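You operate a simulated robot arm through the tools that you are given. There is no shell and no other tool. Be economical: measure what you need, move in short steps, check, and stop when the job is done.

Carry out the task below with a simulated robot arm. There is one attempt and no reset: what you move stays moved.

## Task
Take the dark cloth and leave it on top of the small board on the top of the press bench.

The check looks at the end state, three seconds after you hand in, the way a careful person would. Anything else that was tipped, shoved, dropped, spilled or broken makes it a failure. Flat cloth is picked up by pressing the open fingertips on it (5 to 10 N) and closing them slowly along it; thin cloth reads only 2 to 8 mm in the jaws.

## Robot
A 6-joint arm with a two-finger parallel gripper, fixed in place. Base frame: the origin is at the foot of the arm, x ahead of it, y to its left, z up; the work surface is at about z = 0.8. Lengths are in m, angles in degrees, forces in N, time in s.
With the tool pointing down near the work surface it reaches from about 0.24 to 0.64 m from the base axis. Its first joint turns from -66.0 to 66.0 degrees. Payload 2.7 kg.
The TCP is the grasp point between the finger pads, 0.023 m short of the fingertips. In the tool frame z runs along the fingers and y along their closing line. The gripper opens to 0.094 m. The fingers are 0.038 m wide and 0.01 m thick; the gripper's body (0.054 by 0.096 m) begins 0.039 m behind the TCP.
Orientation is told as [roll, pitch, yaw] about the base's x, y, z axes, in that order, counted from this pose: with the fingers straight down and closing along the base's y, the tool's x points along the base's -x, its y along +y and its z along -z.

## Interface
- The arm moves only by the tool step_arm. Its argument "increments" is a list of rows, each a list of 7 numbers: the shift along the tool's x, y, z in m, then the turn, a rotation vector about the tool's x, y, z in degrees, then the finger opening in m, from 0 to 0.094. In form: [[x, y, z, wx, wy, wz, grip], ...]. A call has 1 to 20 rows; each row shifts and turns the commanded pose from where the row before left it, along the tool's axes as they then stand. Each row takes 0.2 s and may step no farther than 0.05 m and 8.6 degrees from the row before; otherwise, or with a gripper value out of range, the whole call is refused. A pose out of reach is approached as far as the arm can. The call stops where the force on the tool passes 40 N (or 10 N more than at its start, if that is more) or the arm is blocked; 0.2 s more then pass. Each finger travels about 0.045 m/s and halts on what it meets, pressing with about 29 N; the grip force reading is that of the motor and also rises with nothing between the fingers. The clock runs only during rows and for 0.2 s after the last one: add rows that do not move to give the fingers time. It gives the time, the measured TCP pose, the force on the tool (base axes), the opening and the grip force at its end, in the units of the frame above (readings bear some noise), and new pictures: "show" is both (left out), scene, wrist or none.
- Cameras (640 x 400 px; columns grow to the right, rows downward): "scene" is fixed at [0.0818, -0.4484, 1.4062]; the picture's right is [0.65, -0.76, 0.00], its down [-0.50, -0.43, -0.75] and it looks along [0.57, 0.49, -0.66] (base axes); focal length 360 px, centre (320, 200). "wrist" rides on the gripper at [-0.039, 0, -0.044] in the tool frame; the picture's right is [0.00, -1.00, 0.00], its down [0.97, 0.00, -0.24] and it looks along [0.24, 0.00, 0.97] (tool axes); focal length 218 px, centre (320, 200). There is no depth. A picture from a camera that has moved, and an enlarged one, comes with that camera's place and axes in the base frame and with its lens. The place of the scene camera against the robot may be out by one fixed shift of up to 0.018 m in any direction.
- enlarge(camera, box): a new picture of the part [left, top, right, bottom] of that camera's present view, enlarged. It takes no simulated time.
- sign_off(): hands the job in; it is judged then, once.

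Work in short steps. Places have to be worked out from the pictures, the camera data and where the tool is seen: move nearer, look again, correct. Check each grasp and each placing, and mend what went wrong. You have 90 turns and 170 pictures in all, those below and enlarged ones among them. Open the gripper and draw the arm clear of the work before you hand the job in, unless the task says otherwise; then end with one line.

The tools are called after "Call:" as a command line: name --pt "numbers of a row" for each row, then --argument value for the rest, lists and objects as JSON in quotes. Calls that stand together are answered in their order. step_arm: Moves the arm, as the interface text tells. Its arguments: {"type":"object","properties":{"increments":{"type":"array","items":{"type":"array","items":{"type":"number"}}},"show":{"type":"string","enum":["both","scene","wrist","none"]}},"required":["increments"]} The other tools are called the same way: enlarge (camera, box) takes an enlarged picture of a part of a camera's view; sign_off () hands the job in.

At the start:

```text
time: 0.0
eef_pos: [0.3316, -0.0484, 1.0723]
orientation: [0.0, 0.0, 0.0]
force: [0.2, -0.1, 0.3]
grip_width: 0.094
finger_force: 0.1
```

scene: 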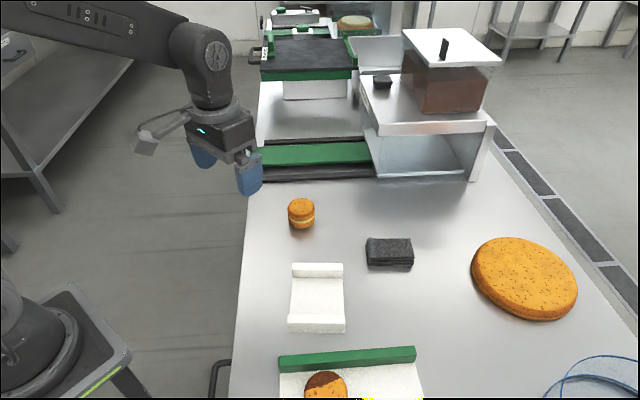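
wrist: 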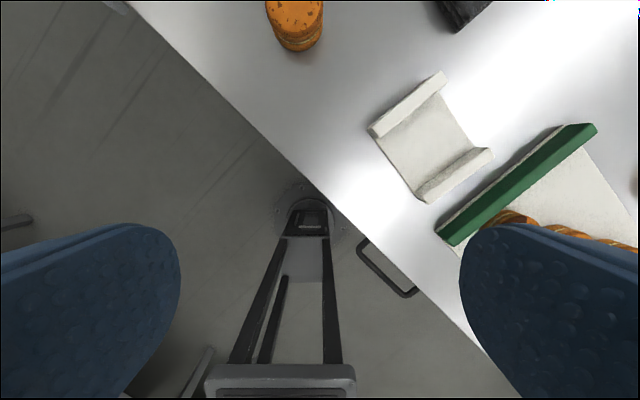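

The pictures show a dark folded item near (390,252) and several board-like objects. I enlarge the candidate areas to tell them apart.

Call:
enlarge --camera "scene" --box '[340, 10, 520, 190]'

Call:
enlarge --camera "scene" --box '[260, 190, 440, 400]'

Call:
enlarge --camera "scene" --box '[230, 0, 400, 190]'

```text
2.22 times, centred on (430, 100) of scene
camera zoom: at [0.0818, -0.4484, 1.4062], right [0.65, -0.76, 0.0], down [-0.5, -0.43, -0.75], along [0.57, 0.49, -0.66], focal length 801 px, centre (76, 422)
```

zoom: 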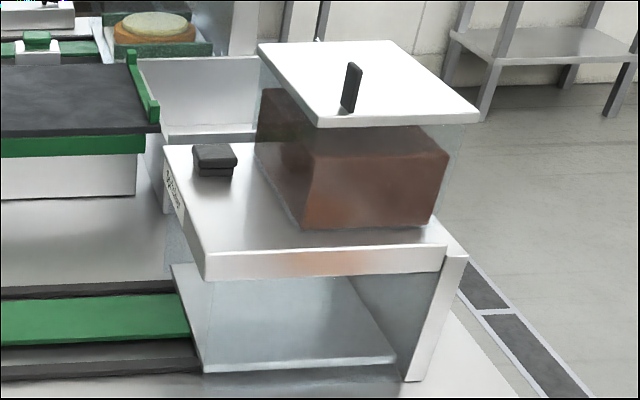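

```text
1.90 times, centred on (350, 295) of scene
camera zoom: at [0.0818, -0.4484, 1.4062], right [0.65, -0.76, 0.0], down [-0.5, -0.43, -0.75], along [0.57, 0.49, -0.66], focal length 686 px, centre (263, 19)
```

zoom: 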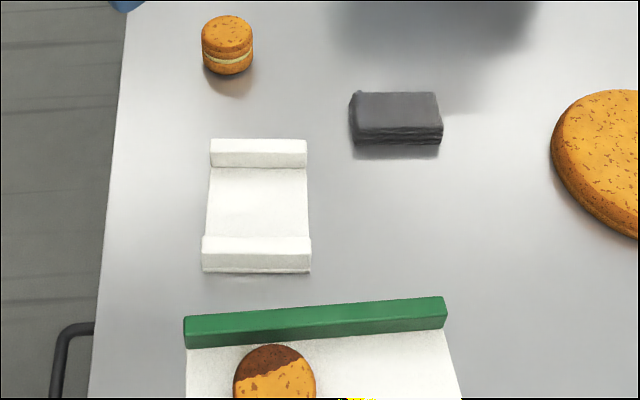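

```text
2.11 times, centred on (315, 95) of scene
camera zoom: at [0.0818, -0.4484, 1.4062], right [0.65, -0.76, 0.0], down [-0.5, -0.43, -0.75], along [0.57, 0.49, -0.66], focal length 758 px, centre (330, 421)
```

zoom: 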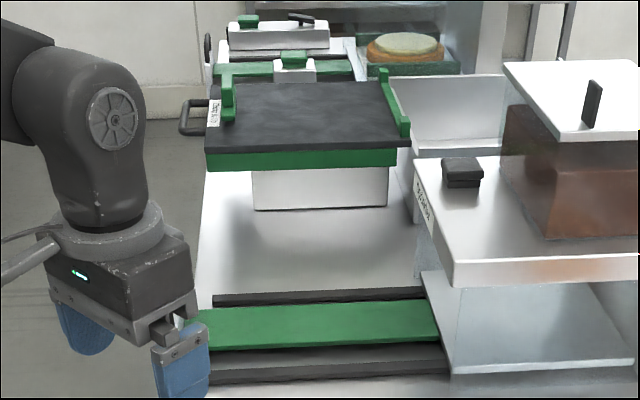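

There are labels on the raised bench and the green frame; I zoom in on them.

Call:
enlarge --camera "scene" --box '[345, 60, 415, 130]'

Call:
enlarge --camera "scene" --box '[250, 0, 330, 80]'

Call:
enlarge --camera "scene" --box '[355, 220, 425, 280]'

```text
5.71 times, centred on (380, 95) of scene
camera zoom: at [0.0818, -0.4484, 1.4062], right [0.65, -0.76, 0.0], down [-0.5, -0.43, -0.75], along [0.57, 0.49, -0.66], focal length 2059 px, centre (-23, 800)
```

zoom: 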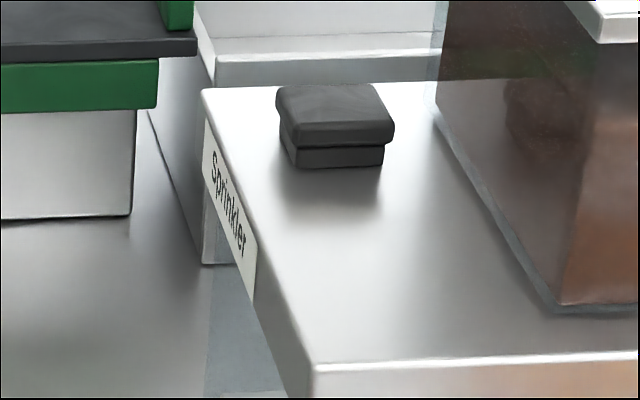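

```text
5.00 times, centred on (290, 40) of scene
camera zoom: at [0.0818, -0.4484, 1.4062], right [0.65, -0.76, 0.0], down [-0.5, -0.43, -0.75], along [0.57, 0.49, -0.66], focal length 1802 px, centre (470, 1000)
```

zoom: 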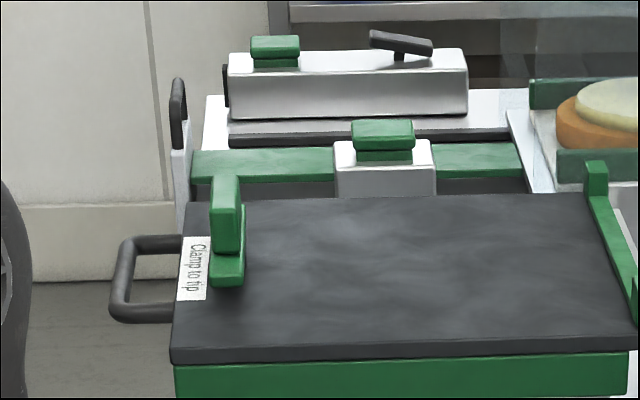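

```text
6.67 times, centred on (390, 250) of scene
camera zoom: at [0.0818, -0.4484, 1.4062], right [0.65, -0.76, 0.0], down [-0.5, -0.43, -0.75], along [0.57, 0.49, -0.66], focal length 2402 px, centre (-147, -133)
```

zoom: 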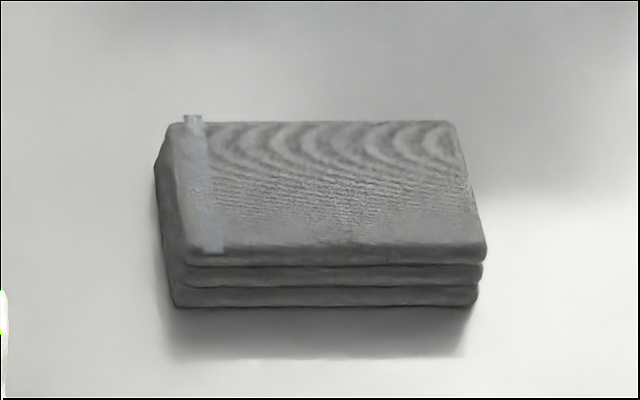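

The folded cloth with the stripe sits at about (0.55, -0.24) in reach; the raised machines ("Sprinkler", "Clamp to tip") are beyond reach. The press bench may be out of the scene view to the right, so I swing over there high up and look.

Call:
step_arm --pt "0 -0.05 0 0 0 0 0.094" --pt "0 -0.05 0 0 0 0 0.094" --pt "0 -0.05 0 0 0 0 0.094" --pt "0 -0.05 0 0 0 0 0.094" --pt "0 0 0 0 0 0 0.094"

```text
time: 1.2
eef_pos: [0.3321, -0.2492, 1.0707]
orientation: [0.0, 0.0, 0.0]
force: [-0.1, -0.1, -0.7]
grip_width: 0.0941
finger_force: 0.0
camera wrist: at [0.3713, -0.2497, 1.1151], right [0.0, -1.0, 0.0], down [-0.97, 0.0, 0.24], along [-0.24, 0.0, -0.97], focal length 218 px, centre (320, 200)
```

scene: 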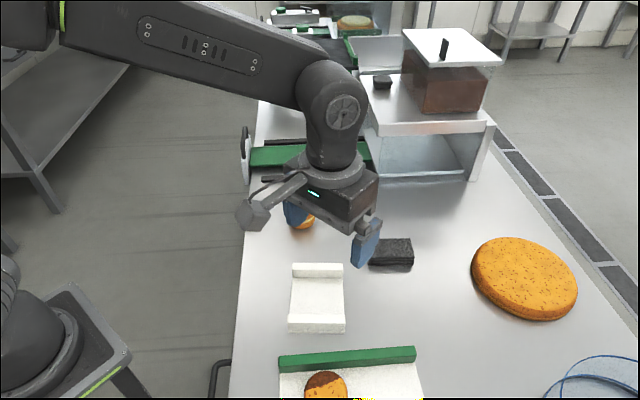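
wrist: 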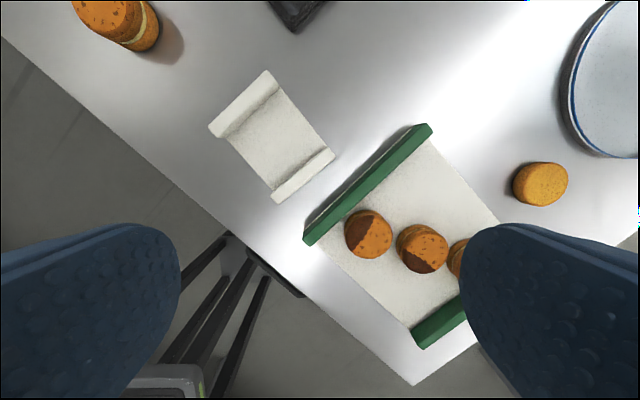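

The bench runs diagonally and ends at the right. So far only a white U-shaped tray and a green-ended cookie tray are within reach, so I look to the left side as well.

Call:
step_arm --pt "0 0.05 0 0 0 0 0.094" --pt "0 0.05 0 0 0 0 0.094" --pt "0 0.05 0 0 0 0 0.094" --pt "0 0.05 0 0 0 0 0.094" --pt "0 0.05 0 0 0 0 0.094" --pt "0 0.05 0 0 0 0 0.094" --pt "0 0.05 0 0 0 0 0.094" --pt "0 0.05 0 0 0 0 0.094" --pt "0 0.05 0 0 0 0 0.094" --pt "0 0.05 0 0 0 0 0.094" --pt "0 0 0 0 0 0 0.094" --show "wrist"

```text
time: 3.6
eef_pos: [0.3328, 0.252, 1.0712]
orientation: [0.0, 0.0, 0.0]
force: [0.1, 0.1, -0.4]
grip_width: 0.0939
finger_force: 0.0
camera wrist: at [0.371, 0.2516, 1.1154], right [0.0, -1.0, 0.0], down [-0.97, 0.0, 0.24], along [-0.24, 0.0, -0.97], focal length 218 px, centre (320, 200)
```

wrist: 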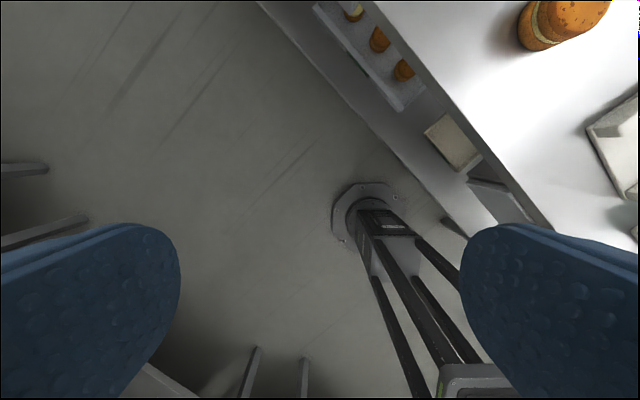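

No bench on the left, only the shelf beneath. I return to the middle and tilt the camera forward to look at the machines ahead.

Call:
step_arm --pt "0 -0.05 0 0 0 0 0.094" --pt "0 -0.05 0 0 0 0 0.094" --pt "0 -0.05 0 0 0 0 0.094" --pt "0 -0.05 0 0 0 0 0.094" --pt "0 -0.05 0 0 0 0 0.094" --pt "0 0 0 0 -8.5 0 0.094" --pt "0 0 0 0 -8.5 0 0.094" --pt "0 0 0 0 -8.5 0 0.094" --pt "0 0 0 0 -8.5 0 0.094" --pt "0 0 0 0 -8.5 0 0.094" --pt "0 0 0 0 -8.5 0 0.094" --pt "0 0 0 0 -8.5 0 0.094" --pt "0 0 0 0 0 0 0.094" --show "wrist"

```text
time: 6.4
eef_pos: [0.3437, -0.0441, 1.1046]
orientation: [0.7, -56.6, 0.1]
force: [0.1, 1.4, 0.0]
grip_width: 0.0941
finger_force: 0.0
out of reach, approached as far as the arm can: row 10, 11, 12
camera wrist: at [0.3305, -0.0441, 1.1628], right [0.01, -1.0, -0.01], down [-0.73, 0.0, -0.68], along [0.68, 0.01, -0.73], focal length 218 px, centre (320, 200)
```

wrist: 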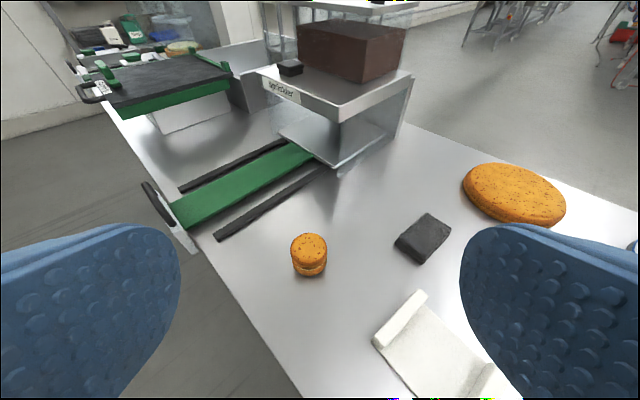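

I look closer at the far equipment for anything like a press with a small board.

Call:
enlarge --camera "wrist" --box '[60, 0, 240, 130]'

Call:
enlarge --camera "wrist" --box '[250, 20, 420, 130]'

Call:
enlarge --camera "wrist" --box '[360, 200, 500, 400]'

```text
3.08 times, centred on (150, 65) of wrist
camera zoom: at [0.3305, -0.0441, 1.1628], right [0.01, -1.0, -0.01], down [-0.73, 0.0, -0.68], along [0.68, 0.01, -0.73], focal length 672 px, centre (843, 615)
```

zoom: 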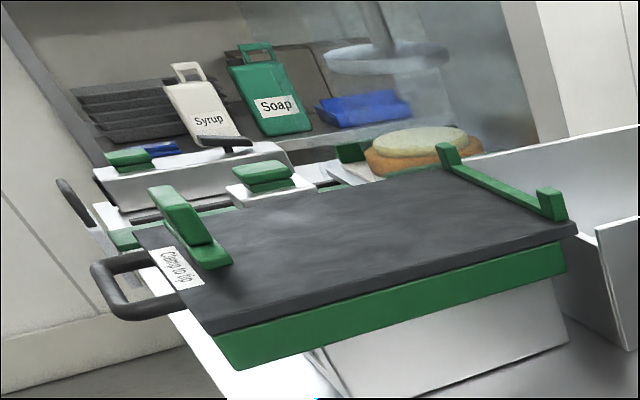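

```text
3.64 times, centred on (335, 75) of wrist
camera zoom: at [0.3305, -0.0441, 1.1628], right [0.01, -1.0, -0.01], down [-0.73, 0.0, -0.68], along [0.68, 0.01, -0.73], focal length 794 px, centre (266, 654)
```

zoom: 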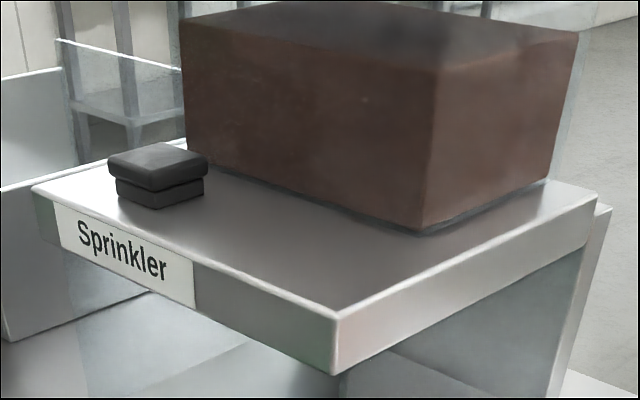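

```text
2.00 times, centred on (430, 300) of wrist
camera zoom: at [0.3305, -0.0441, 1.1628], right [0.01, -1.0, -0.01], down [-0.73, 0.0, -0.68], along [0.68, 0.01, -0.73], focal length 436 px, centre (100, 0)
```

zoom: 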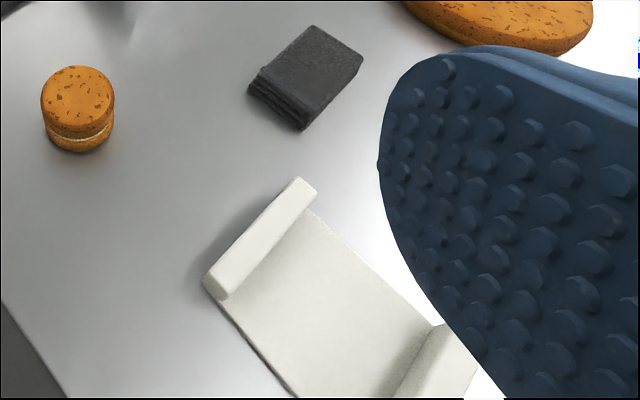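

Everything else is beyond reach, and the only small board on this bench is the white one with raised ends, at about (0.38, -0.19). The cloth is a folded pile, so I straighten the tool, turn it to the bench's diagonal (-49°) and move nearer the cloth for measuring.

Call:
step_arm --pt "0 0 0 0 8.5 0 0.094" --pt "0 0 0 0 8.5 0 0.094" --pt "0 0 0 0 8.5 0 0.094" --pt "0 0 0 0 8.5 0 0.094" --pt "0 0 0 0 8.5 0 0.094" --pt "0 0 0 0 8.5 0 0.094" --pt "0 0 0 0 8.5 0 0.094" --pt "-0.03 -0.04 0 0 0 0 0.094" --pt "-0.03 -0.04 0 0 0 0 0.094" --pt "-0.03 -0.04 0 0 0 0 0.094" --pt "-0.03 -0.04 0 0 0 0 0.094" --pt "0 0 0 0 0 8.2 0.094" --pt "0 0 0 0 0 8.2 0.094" --pt "0 0 0 0 0 8.2 0.094" --pt "0 0 0 0 0 8.2 0.094" --pt "0 0 0 0 0 8.2 0.094" --pt "0 0 0 0 0 8.2 0.094" --pt "0 0 0 0 0 0 0.094"

```text
time: 10.2
eef_pos: [0.4684, -0.1942, 1.1091]
orientation: [3.0, -1.5, -48.1]
force: [-0.1, -1.0, 0.9]
grip_width: 0.0941
finger_force: 0.2
out of reach, approached as far as the arm can: row 1
camera wrist: at [0.4924, -0.2247, 1.1551], right [-0.74, -0.67, -0.05], down [-0.66, 0.72, 0.21], along [-0.11, 0.19, -0.98], focal length 218 px, centre (320, 200)
```

scene: 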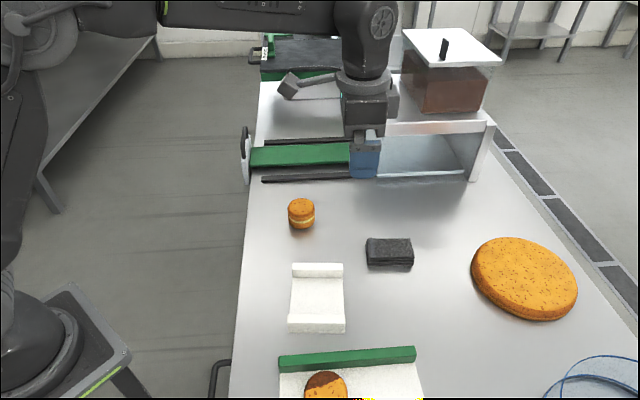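
wrist: 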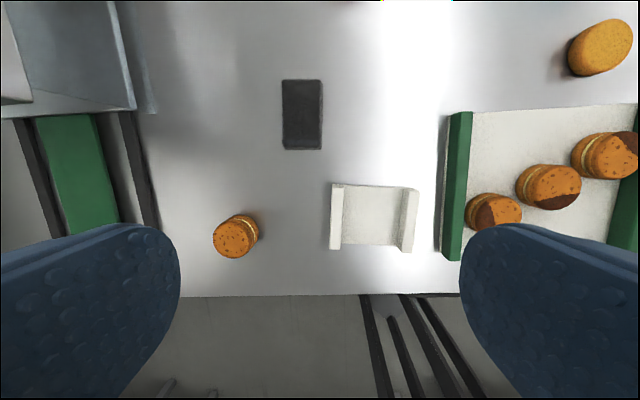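

The cloth pile is about 0.058 × 0.10 m centred near (0.558, -0.237) with its long side along the tool's x. The board is near (0.371, -0.196), about 0.095 m clear between its end bars. I level the tool and go to hover over the cloth.

Call:
step_arm --pt "0 0 0 3 1.5 0 0.094" --pt "-0.03 0.013 0.02 0 0 0 0.094" --pt "-0.03 0.013 0.03 0 0 0 0.094" --pt "-0.032 0.012 0.03 0 0 0 0.094" --pt "0 0 0.04 0 0 0 0.094" --pt "0 0 0.03 0 0 0 0.094" --pt "0 0 0 0 0 0 0.094"

```text
time: 11.8
eef_pos: [0.5575, -0.2377, 0.9584]
orientation: [0.0, 0.0, -48.1]
force: [-0.5, 0.2, -0.2]
grip_width: 0.094
finger_force: 0.1
camera wrist: at [0.584, -0.2674, 1.0034], right [-0.74, -0.67, 0.0], down [-0.65, 0.72, 0.24], along [-0.16, 0.18, -0.97], focal length 218 px, centre (320, 200)
```

scene: 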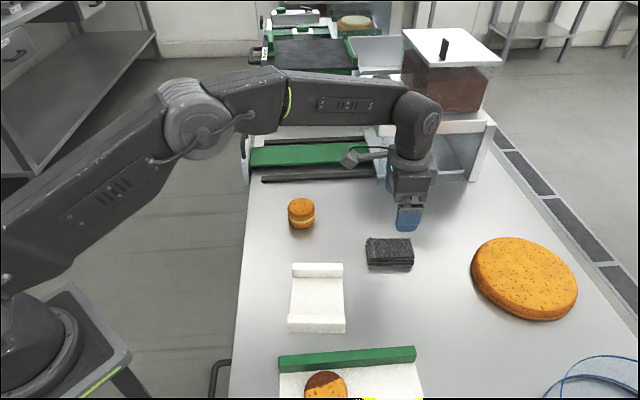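
wrist: 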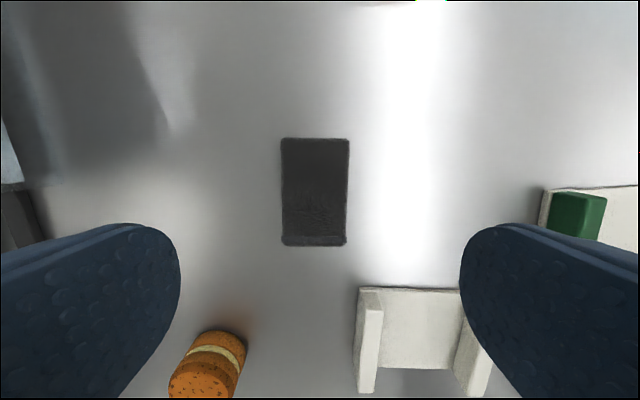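

The cloth is centred 4 mm to the tool's +y. I correct and descend to fingertips about 0.045 above the surface.

Call:
step_arm --pt "-0.002 0.004 0.03 0 0 0 0.094" --pt "0 0 0.03 0 0 0 0.094" --pt "0 0 0.03 0 0 0 0.094" --pt "0 0 0 0 0 0 0.094"

Call:
enlarge --camera "scene" --box '[340, 190, 460, 290]'

```text
time: 12.8
eef_pos: [0.5627, -0.2376, 0.8674]
orientation: [0.0, 0.0, -48.0]
force: [-0.6, -0.7, -0.1]
grip_width: 0.0942
finger_force: 0.0
camera wrist: at [0.5896, -0.2665, 0.9138], right [-0.74, -0.67, 0.0], down [-0.65, 0.72, 0.24], along [-0.16, 0.18, -0.97], focal length 218 px, centre (320, 200)
```

scene: 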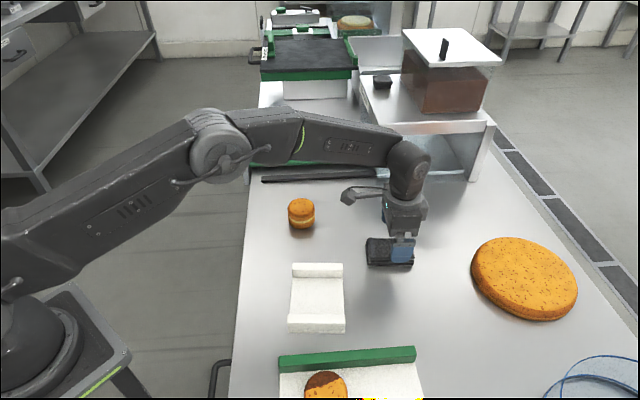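
wrist: 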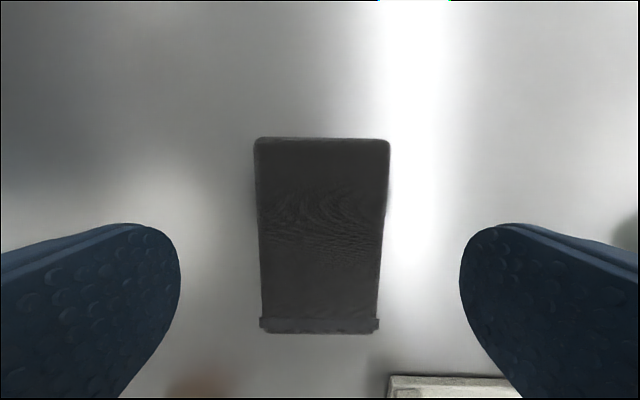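

```text
4.00 times, centred on (400, 240) of scene
camera zoom: at [0.0818, -0.4484, 1.4062], right [0.65, -0.76, 0.0], down [-0.5, -0.43, -0.75], along [0.57, 0.49, -0.66], focal length 1441 px, centre (0, 40)
```

zoom: 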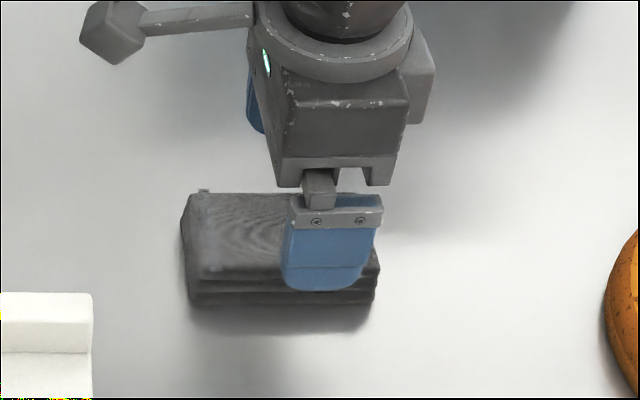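

The pile's top is at about z 0.82, width about 0.055, and it is centred between the fingers. I shift 4 mm along +x and descend so the tips are just above the table.

Call:
step_arm --pt "0.004 0 0.012 0 0 0 0.094" --pt "0 0 0.01 0 0 0 0.094" --pt "0 0 0.008 0 0 0 0.094" --pt "0 0 0.005 0 0 0 0.094" --pt "0 0 0.003 0 0 0 0.094" --pt "0 0 0 0 0 0 0.094"

Call:
enlarge --camera "scene" --box '[340, 200, 440, 280]'

```text
time: 14.2
eef_pos: [0.5593, -0.2342, 0.832]
orientation: [-0.1, 0.0, -48.1]
force: [-0.5, 0.3, -0.1]
grip_width: 0.0943
finger_force: 0.0
camera wrist: at [0.5865, -0.2632, 0.876], right [-0.74, -0.67, 0.0], down [-0.65, 0.72, 0.24], along [-0.16, 0.18, -0.97], focal length 218 px, centre (320, 200)
```

scene: 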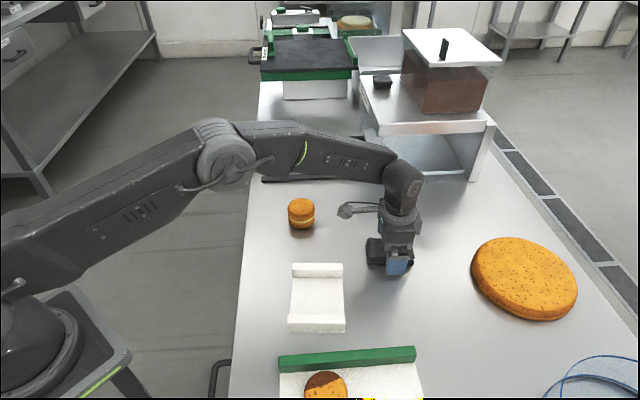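
wrist: 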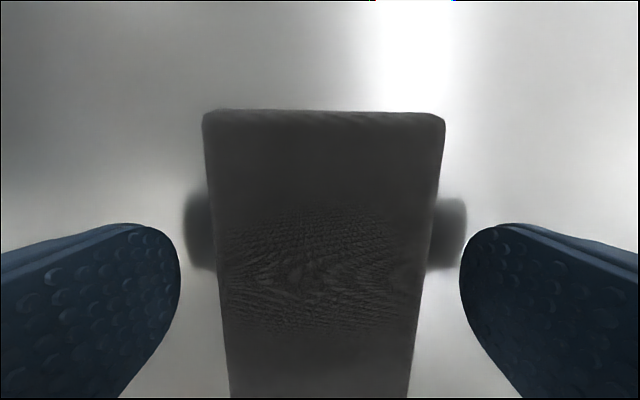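

```text
5.00 times, centred on (390, 240) of scene
camera zoom: at [0.0818, -0.4484, 1.4062], right [0.65, -0.76, 0.0], down [-0.5, -0.43, -0.75], along [0.57, 0.49, -0.66], focal length 1802 px, centre (-30, 0)
```

zoom: 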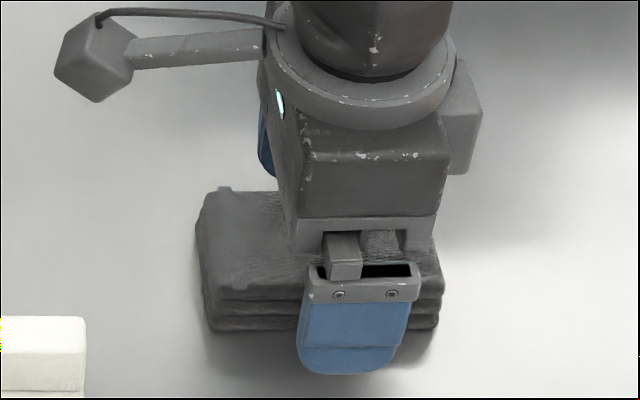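

Tips are about 9 mm above table level and the fingers straddle the pile, slightly off-centre. I shift 8 mm along +x, go down 3 mm, and close slowly.

Call:
step_arm --pt "0.008 0 0.003 0 0 0 0.094" --pt "0 0 0 0 0 0 0.085" --pt "0 0 0 0 0 0 0.075" --pt "0 0 0 0 0 0 0.065" --pt "0 0 0 0 0 0 0.058" --pt "0 0 0 0 0 0 0.053" --pt "0 0 0 0 0 0 0.048" --pt "0 0 0 0 0 0 0.043" --pt "0 0 0 0 0 0 0.04" --pt "0 0 0 0 0 0 0.04"

Call:
enlarge --camera "scene" --box '[340, 200, 440, 280]'

```text
time: 16.4
eef_pos: [0.5543, -0.2289, 0.8285]
orientation: [-0.1, 0.0, -48.1]
force: [-0.8, 0.5, 0.6]
grip_width: 0.0594
finger_force: 29.2
camera wrist: at [0.5808, -0.2572, 0.8734], right [-0.74, -0.67, 0.0], down [-0.65, 0.72, 0.24], along [-0.16, 0.18, -0.97], focal length 218 px, centre (320, 200)
```

scene: 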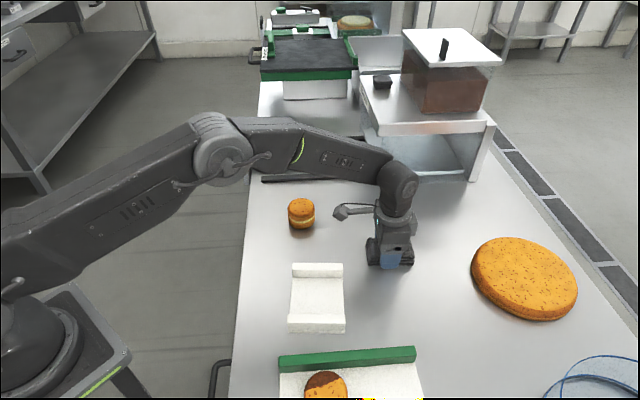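
wrist: 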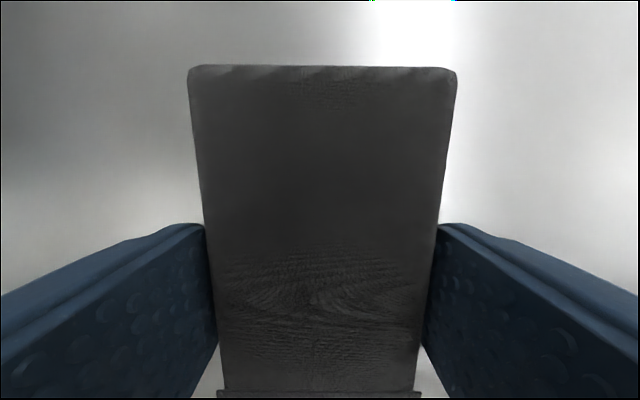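

```text
5.00 times, centred on (390, 240) of scene
camera zoom: at [0.0818, -0.4484, 1.4062], right [0.65, -0.76, 0.0], down [-0.5, -0.43, -0.75], along [0.57, 0.49, -0.66], focal length 1802 px, centre (-30, 0)
```

zoom: 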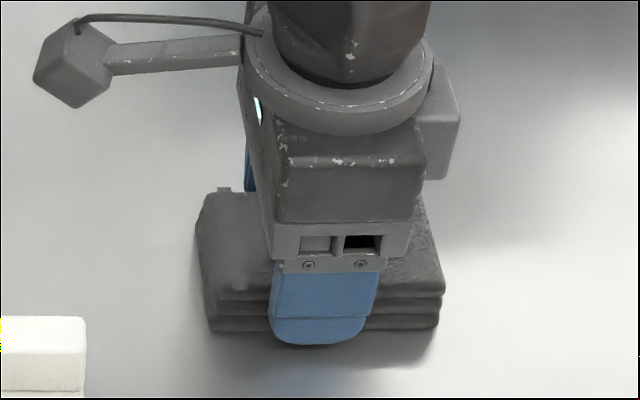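

The fingers hold the pile at 59 mm with full grip force and it is centred. I lift 8 cm and check.

Call:
step_arm --pt "0 0 -0.01 0 0 0 0.04" --pt "0 0 -0.015 0 0 0 0.04" --pt "0 0 -0.02 0 0 0 0.04" --pt "0 0 -0.02 0 0 0 0.04" --pt "0 0 -0.02 0 0 0 0.04" --pt "0 0 0 0 0 0 0.04"

Call:
enlarge --camera "scene" --box '[320, 160, 460, 280]'

```text
time: 17.8
eef_pos: [0.5533, -0.2282, 0.9153]
orientation: [0.0, -0.1, -48.1]
force: [0.0, 0.4, 0.1]
grip_width: 0.0593
finger_force: 29.0
camera wrist: at [0.5804, -0.2577, 0.9588], right [-0.74, -0.67, 0.0], down [-0.65, 0.72, 0.24], along [-0.16, 0.18, -0.97], focal length 218 px, centre (320, 200)
```

scene: 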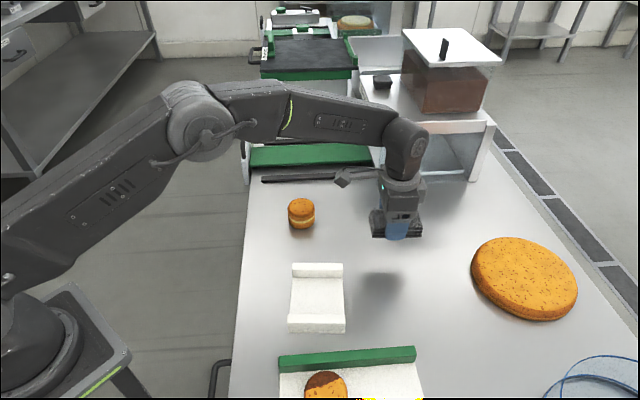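
wrist: 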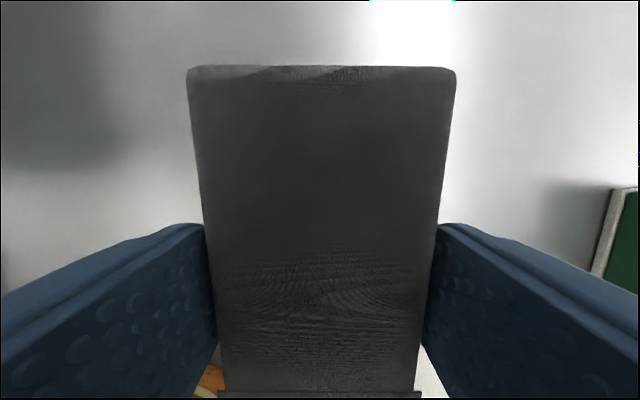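

```text
3.33 times, centred on (390, 220) of scene
camera zoom: at [0.0818, -0.4484, 1.4062], right [0.65, -0.76, 0.0], down [-0.5, -0.43, -0.75], along [0.57, 0.49, -0.66], focal length 1201 px, centre (87, 133)
```

zoom: 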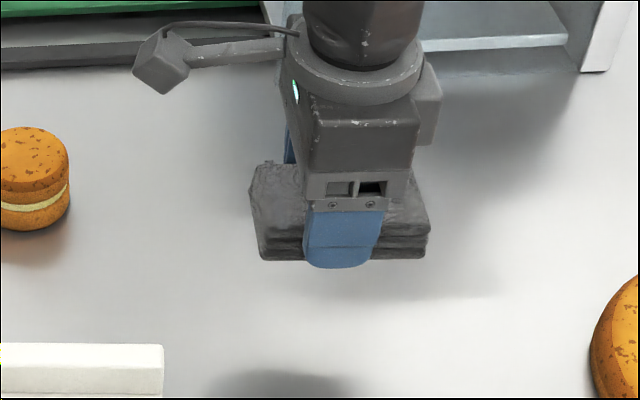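

The cloth came up whole and level. My estimates of the board spread by ±7 mm, so I go up to a side position from which the wrist camera sees the board past the held cloth.

Call:
step_arm --pt "0 0 -0.04 0 0 0 0.04" --pt "0 0 -0.04 0 0 0 0.04" --pt "0 0 -0.04 0 0 0 0.04" --pt "0.04 0.016 -0.015 0 0 0 0.04" --pt "0.04 0.016 0 0 0 0 0.04" --pt "0.04 0.016 0 0 0 0 0.04" --pt "0.04 0.016 0 0 0 0 0.04" --pt "0.04 0.015 0 0 0 0 0.04" --pt "0.04 0.015 0 0 0 0 0.04" --pt "0 0 0 0 0 0 0.04" --pt "0 0 0 0 0 0 0.04"

```text
time: 20.2
eef_pos: [0.4652, 0.0137, 1.0483]
orientation: [0.0, 0.1, -48.1]
force: [-0.6, 0.9, -0.7]
grip_width: 0.0592
finger_force: 28.9
camera wrist: at [0.4916, -0.0159, 1.0927], right [-0.74, -0.67, 0.0], down [-0.65, 0.72, 0.24], along [-0.16, 0.18, -0.97], focal length 218 px, centre (320, 200)
```

scene: 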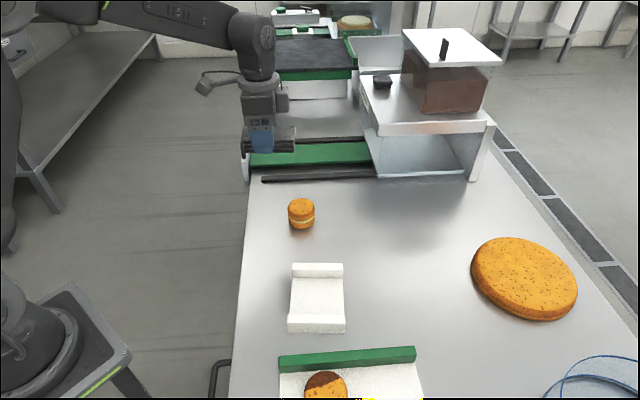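
wrist: 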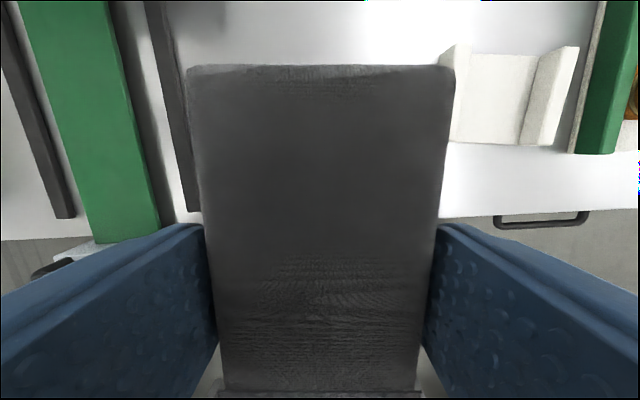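

The left bar is partly hidden; I move 4 cm further sideways and enlarge.

Call:
step_arm --pt "0 0.02 0 0 0 0 0.04" --pt "0 0.02 0 0 0 0 0.04" --pt "0 0 0 0 0 0 0.04" --pt "0 0 0 0 0 0 0.04" --show "none"

Call:
enlarge --camera "wrist" --box '[440, 20, 640, 160]'

```text
time: 21.2
eef_pos: [0.4935, 0.0396, 1.0487]
orientation: [0.1, 0.1, -48.1]
force: [-0.9, 0.4, -0.3]
grip_width: 0.0595
finger_force: 29.1
```

```text
2.86 times, centred on (540, 90) of wrist
camera zoom: at [0.521, 0.0109, 1.0936], right [-0.74, -0.67, 0.0], down [-0.65, 0.72, 0.24], along [-0.16, 0.18, -0.97], focal length 624 px, centre (-309, 514)
```

zoom: 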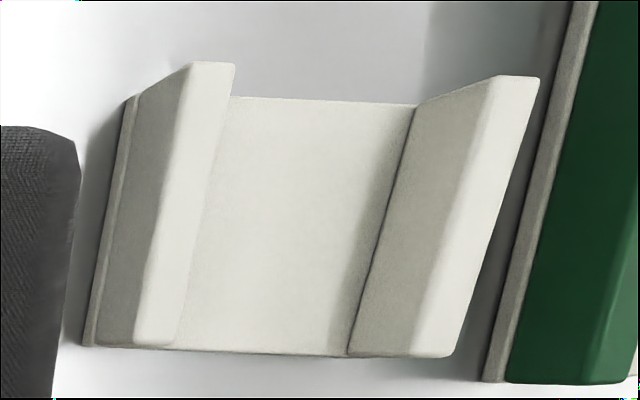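

The board's floor centre works out to about (0.371, -0.194), with 0.0955 between the bars, 25 mm high, and about 1.3° extra yaw. The cloth's centre is about 1 cm toward the tool's -x. I move above the board accordingly and come down to z about 0.90.

Call:
step_arm --pt "-0.014 -0.0412 0 0 0 1.3 0.04" --pt "-0.0137 -0.0412 0 0 0 0 0.04" --pt "-0.0137 -0.0412 0 0 0 0 0.04" --pt "-0.0127 -0.0412 0 0 0 0 0.04" --pt "-0.0127 -0.0412 0 0 0 0 0.04" --pt "-0.0127 -0.0412 0 0 0 0 0.04" --pt "0 0 0 0 0 0 0.04" --pt "0 0 0.04 0 0 0 0.04" --pt "0 0 0.04 0 0 0 0.04" --pt "0 0 0.04 0 0 0 0.04" --pt "0 0 0.03 0 0 0 0.04" --pt "0 0 0 0 0 0 0.04" --pt "0 0 0 0 0 0 0.04"

Call:
enlarge --camera "scene" --box '[250, 210, 390, 350]'

```text
time: 24.0
eef_pos: [0.3576, -0.1808, 0.8989]
orientation: [0.0, 0.0, -49.4]
force: [-0.5, -0.9, -1.1]
grip_width: 0.0593
finger_force: 28.8
camera wrist: at [0.3847, -0.2116, 0.9432], right [-0.76, -0.65, 0.0], down [-0.63, 0.74, 0.24], along [-0.16, 0.18, -0.97], focal length 218 px, centre (320, 200)
```

scene: 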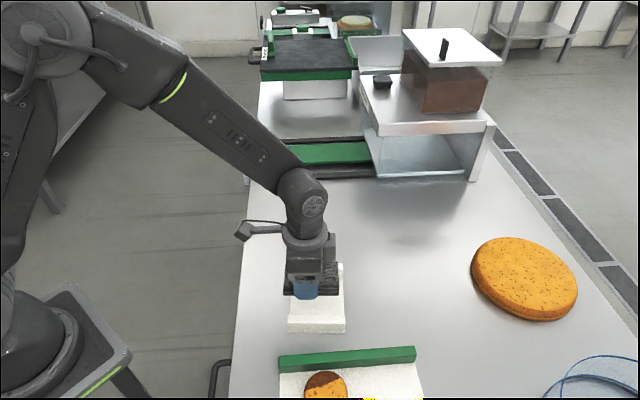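
wrist: 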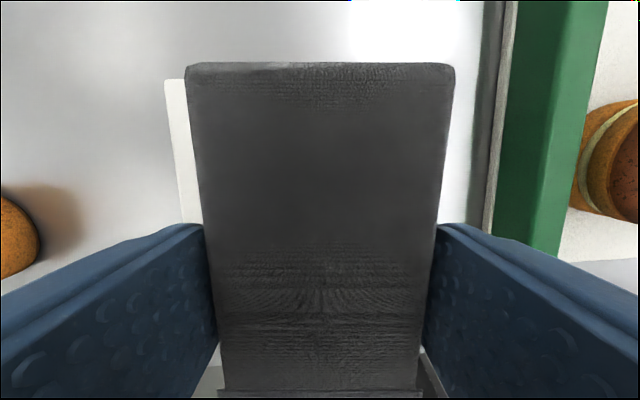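

```text
2.86 times, centred on (320, 280) of scene
camera zoom: at [0.0818, -0.4484, 1.4062], right [0.65, -0.76, 0.0], down [-0.5, -0.43, -0.75], along [0.57, 0.49, -0.66], focal length 1029 px, centre (320, -29)
```

zoom: 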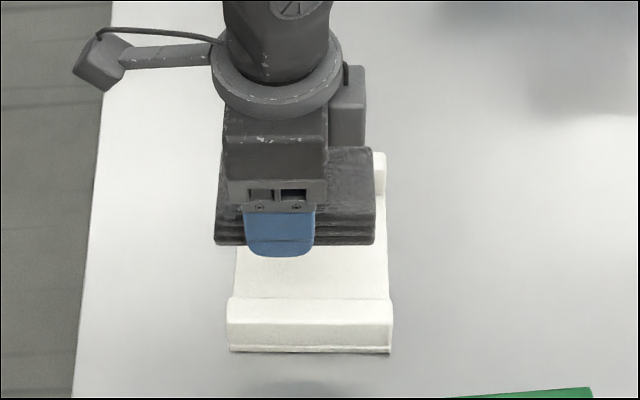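

I am about 8.5 mm off along the tool's x and roughly 4 mm along y. I correct that and lower to just above the bars for another check.

Call:
step_arm --pt "-0.0085 0.0045 0 0 0 0 0.04" --pt "0 0 0.012 0 0 0 0.04" --pt "0 0 0.012 0 0 0 0.04" --pt "0 0 0 0 0 0 0.04" --pt "0 0 0 0 0 0 0.04" --show "wrist"

Call:
enlarge --camera "scene" --box '[270, 230, 370, 340]'

Call:
enlarge --camera "wrist" --box '[120, 20, 500, 250]'

```text
time: 25.2
eef_pos: [0.3669, -0.1857, 0.8742]
orientation: [-0.1, 0.0, -49.3]
force: [0.8, 0.6, -0.4]
grip_width: 0.0591
finger_force: 29.0
camera wrist: at [0.3938, -0.2152, 0.9193], right [-0.76, -0.65, 0.0], down [-0.63, 0.74, 0.24], along [-0.16, 0.18, -0.97], focal length 218 px, centre (320, 200)
```

wrist: 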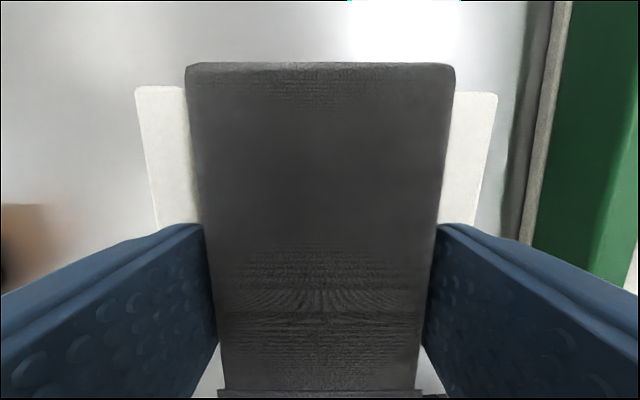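

```text
3.64 times, centred on (320, 285) of scene
camera zoom: at [0.0818, -0.4484, 1.4062], right [0.65, -0.76, 0.0], down [-0.5, -0.43, -0.75], along [0.57, 0.49, -0.66], focal length 1310 px, centre (320, -109)
```

zoom: 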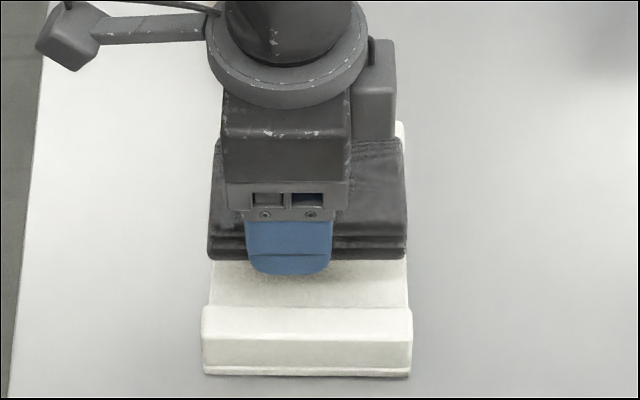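

```text
1.68 times, centred on (310, 135) of wrist
camera zoom: at [0.3938, -0.2152, 0.9193], right [-0.76, -0.65, 0.0], down [-0.63, 0.74, 0.24], along [-0.16, 0.18, -0.97], focal length 368 px, centre (337, 310)
```

zoom: 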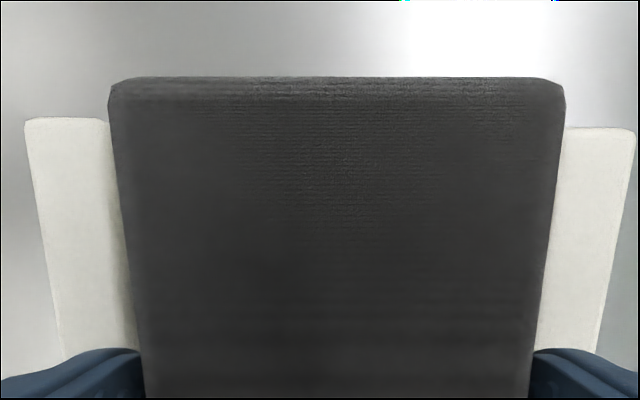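

Both bars now show symmetrically beside the cloth, with about 1° of yaw left. I correct it and lower between the bars to just above the expected contact.

Call:
step_arm --pt "0 0.0012 0 0 0 1.0 0.04" --pt "0 0 0.01 0 0 0 0.04" --pt "0 0 0.01 0 0 0 0.04" --pt "0 0 0.008 0 0 0 0.04" --pt "0 0 0.006 0 0 0 0.04" --pt "0 0 0 0 0 0 0.04" --pt "0 0 0 0 0 0 0.04"

Call:
enlarge --camera "scene" --box '[270, 230, 370, 340]'

```text
time: 26.8
eef_pos: [0.3682, -0.1841, 0.8407]
orientation: [0.0, 0.0, -50.4]
force: [-0.4, 0.1, -1.0]
grip_width: 0.0592
finger_force: 29.3
camera wrist: at [0.3939, -0.2144, 0.8853], right [-0.77, -0.64, 0.0], down [-0.62, 0.75, 0.24], along [-0.15, 0.18, -0.97], focal length 218 px, centre (320, 200)
```

scene: 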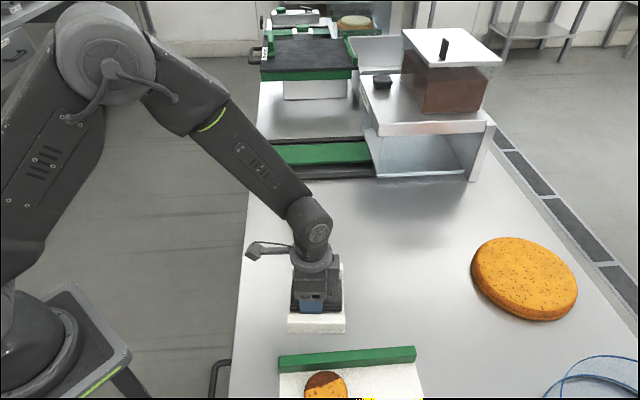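
wrist: 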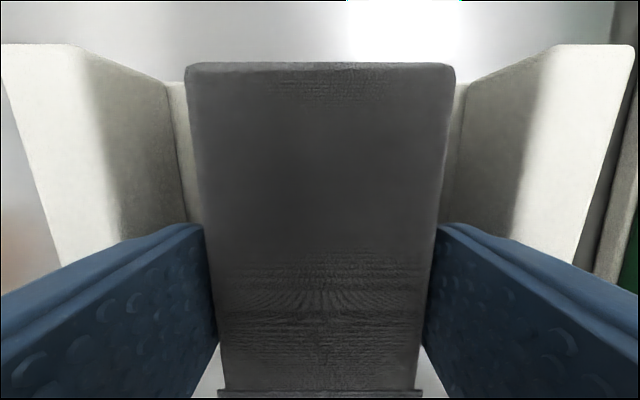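

```text
3.64 times, centred on (320, 285) of scene
camera zoom: at [0.0818, -0.4484, 1.4062], right [0.65, -0.76, 0.0], down [-0.5, -0.43, -0.75], along [0.57, 0.49, -0.66], focal length 1310 px, centre (320, -109)
```

zoom: 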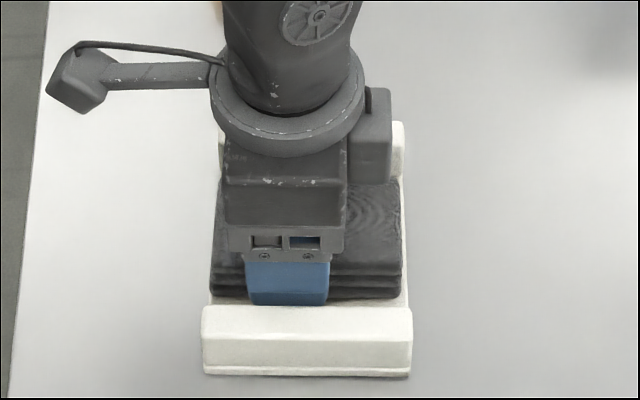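

Well centred between the bars. I lower in small steps to feel the contact.

Call:
step_arm --pt "0 0 0.002 0 0 0 0.04" --pt "0 0 0.002 0 0 0 0.04" --pt "0 0 0 0 0 0 0.04" --show "none"

```text
time: 27.6
eef_pos: [0.368, -0.1832, 0.8372]
orientation: [0.1, -0.1, -50.3]
force: [-0.5, 0.7, -0.8]
grip_width: 0.0591
finger_force: 28.9
```

No contact yet; I continue in 1 mm steps.

Call:
step_arm --pt "0 0 0.001 0 0 0 0.04" --pt "0 0 0.001 0 0 0 0.04" --pt "0 0 0 0 0 0 0.04" --show "none"

```text
time: 28.4
eef_pos: [0.369, -0.1848, 0.8347]
orientation: [0.0, -0.1, -50.4]
force: [-7.2, 3.4, 30.4]
grip_width: 0.0593
finger_force: 29.1
```

Contact at z about 0.835. I ease off half a millimetre, open only to 68 mm (bars are close), and look.

Call:
step_arm --pt "0 0 -0.0007 0 0 0 0.0585" --pt "0 0 0 0 0 0 0.062" --pt "0 0 0 0 0 0 0.065" --pt "0 0 0 0 0 0 0.068" --pt "0 0 0 0 0 0 0.068" --show "wrist"

```text
time: 29.6
eef_pos: [0.3678, -0.1842, 0.8359]
orientation: [0.0, 0.1, -50.5]
force: [0.2, -0.1, -0.9]
grip_width: 0.0661
finger_force: 0.0
camera wrist: at [0.394, -0.2149, 0.8799], right [-0.77, -0.64, 0.0], down [-0.62, 0.75, 0.24], along [-0.15, 0.18, -0.97], focal length 218 px, centre (320, 200)
```

wrist: 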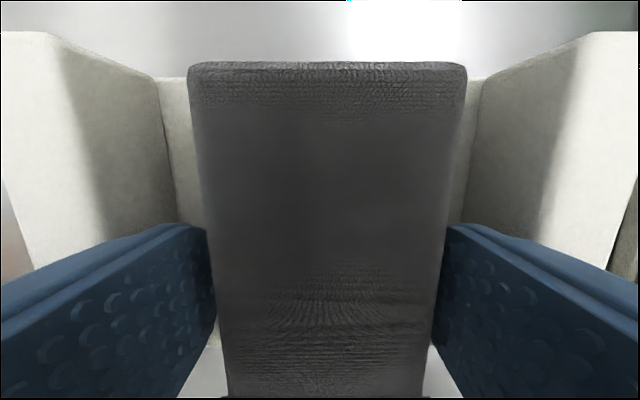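

The fingers are off the cloth, force near zero. I raise slowly straight up at this opening and check the cloth stays.

Call:
step_arm --pt "0 0 0 0 0 0 0.07" --pt "0 0 -0.005 0 0 0 0.07" --pt "0 0 -0.01 0 0 0 0.07" --pt "0 0 -0.015 0 0 0 0.07" --pt "0 0 0 0 0 0 0.07"

Call:
enlarge --camera "scene" --box '[270, 230, 370, 340]'

```text
time: 30.8
eef_pos: [0.3683, -0.1846, 0.8658]
orientation: [-0.1, -0.1, -50.4]
force: [0.0, -0.8, -1.5]
grip_width: 0.0663
finger_force: 0.1
camera wrist: at [0.3936, -0.2147, 0.9101], right [-0.77, -0.64, 0.0], down [-0.62, 0.75, 0.24], along [-0.15, 0.18, -0.97], focal length 218 px, centre (320, 200)
```

scene: 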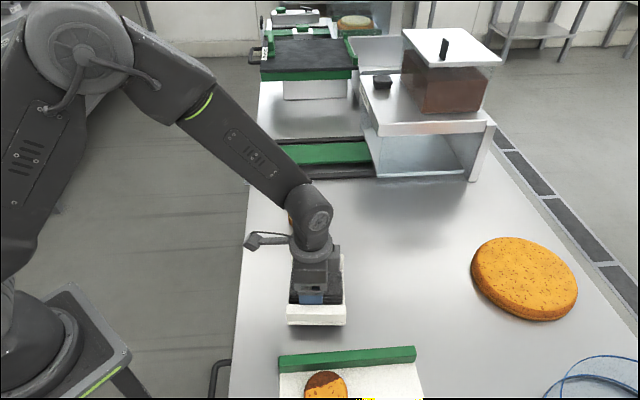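
wrist: 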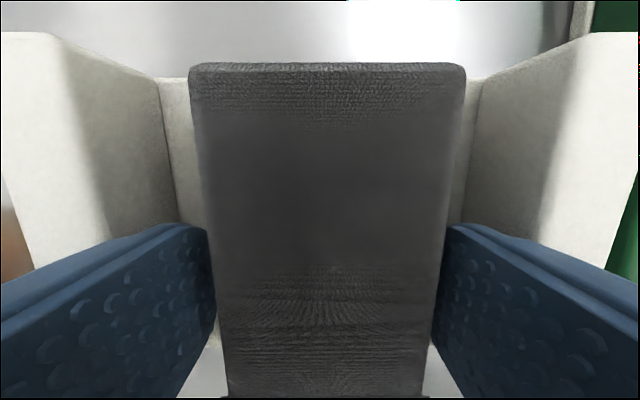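

```text
3.64 times, centred on (320, 285) of scene
camera zoom: at [0.0818, -0.4484, 1.4062], right [0.65, -0.76, 0.0], down [-0.5, -0.43, -0.75], along [0.57, 0.49, -0.66], focal length 1310 px, centre (320, -109)
```

zoom: 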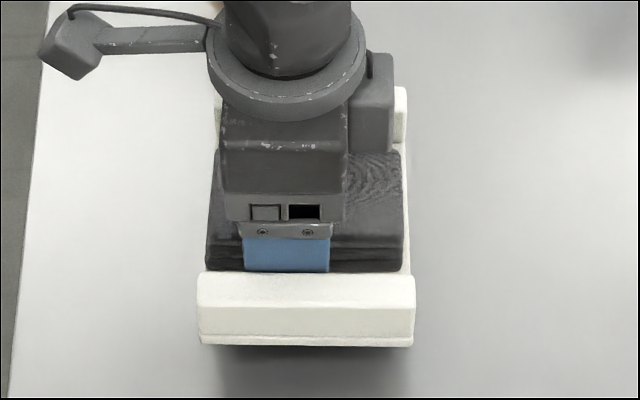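

The board came up too: the fingers are wedged outward against its bars at 66 mm. I lower it back the same 30 mm, then narrow to about 63 mm, between cloth and bars.

Call:
step_arm --pt "0 0 0.01 0 0 0 0.07" --pt "0 0 0.01 0 0 0 0.07" --pt "0 0 0.006 0 0 0 0.07" --pt "0 0 0.003 0 0 0 0.07" --pt "0 0 0 0 0 0 0.07" --show "scene"

Call:
enlarge --camera "scene" --box '[270, 230, 370, 340]'

```text
time: 32.0
eef_pos: [0.3681, -0.1853, 0.8366]
orientation: [0.0, 0.0, -50.4]
force: [-0.8, -0.1, -1.5]
grip_width: 0.0662
finger_force: 0.1
```

scene: 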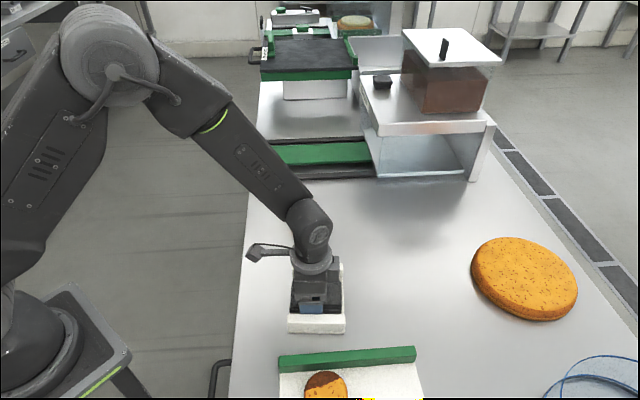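

```text
3.64 times, centred on (320, 285) of scene
camera zoom: at [0.0818, -0.4484, 1.4062], right [0.65, -0.76, 0.0], down [-0.5, -0.43, -0.75], along [0.57, 0.49, -0.66], focal length 1310 px, centre (320, -109)
```

zoom: 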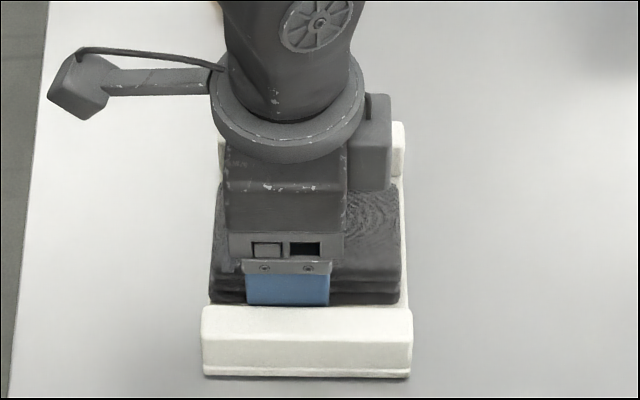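

The board is back to within a millimetre of the table. I lower the last 0.8 mm, checking force, before narrowing.

Call:
step_arm --pt "0 0 0.0008 0 0 0 0.07" --pt "0 0 0 0 0 0 0.07" --show "none"

```text
time: 32.6
eef_pos: [0.3675, -0.1839, 0.836]
orientation: [0.0, 0.0, -50.3]
force: [-0.3, 0.1, -0.9]
grip_width: 0.0665
finger_force: 0.2
```

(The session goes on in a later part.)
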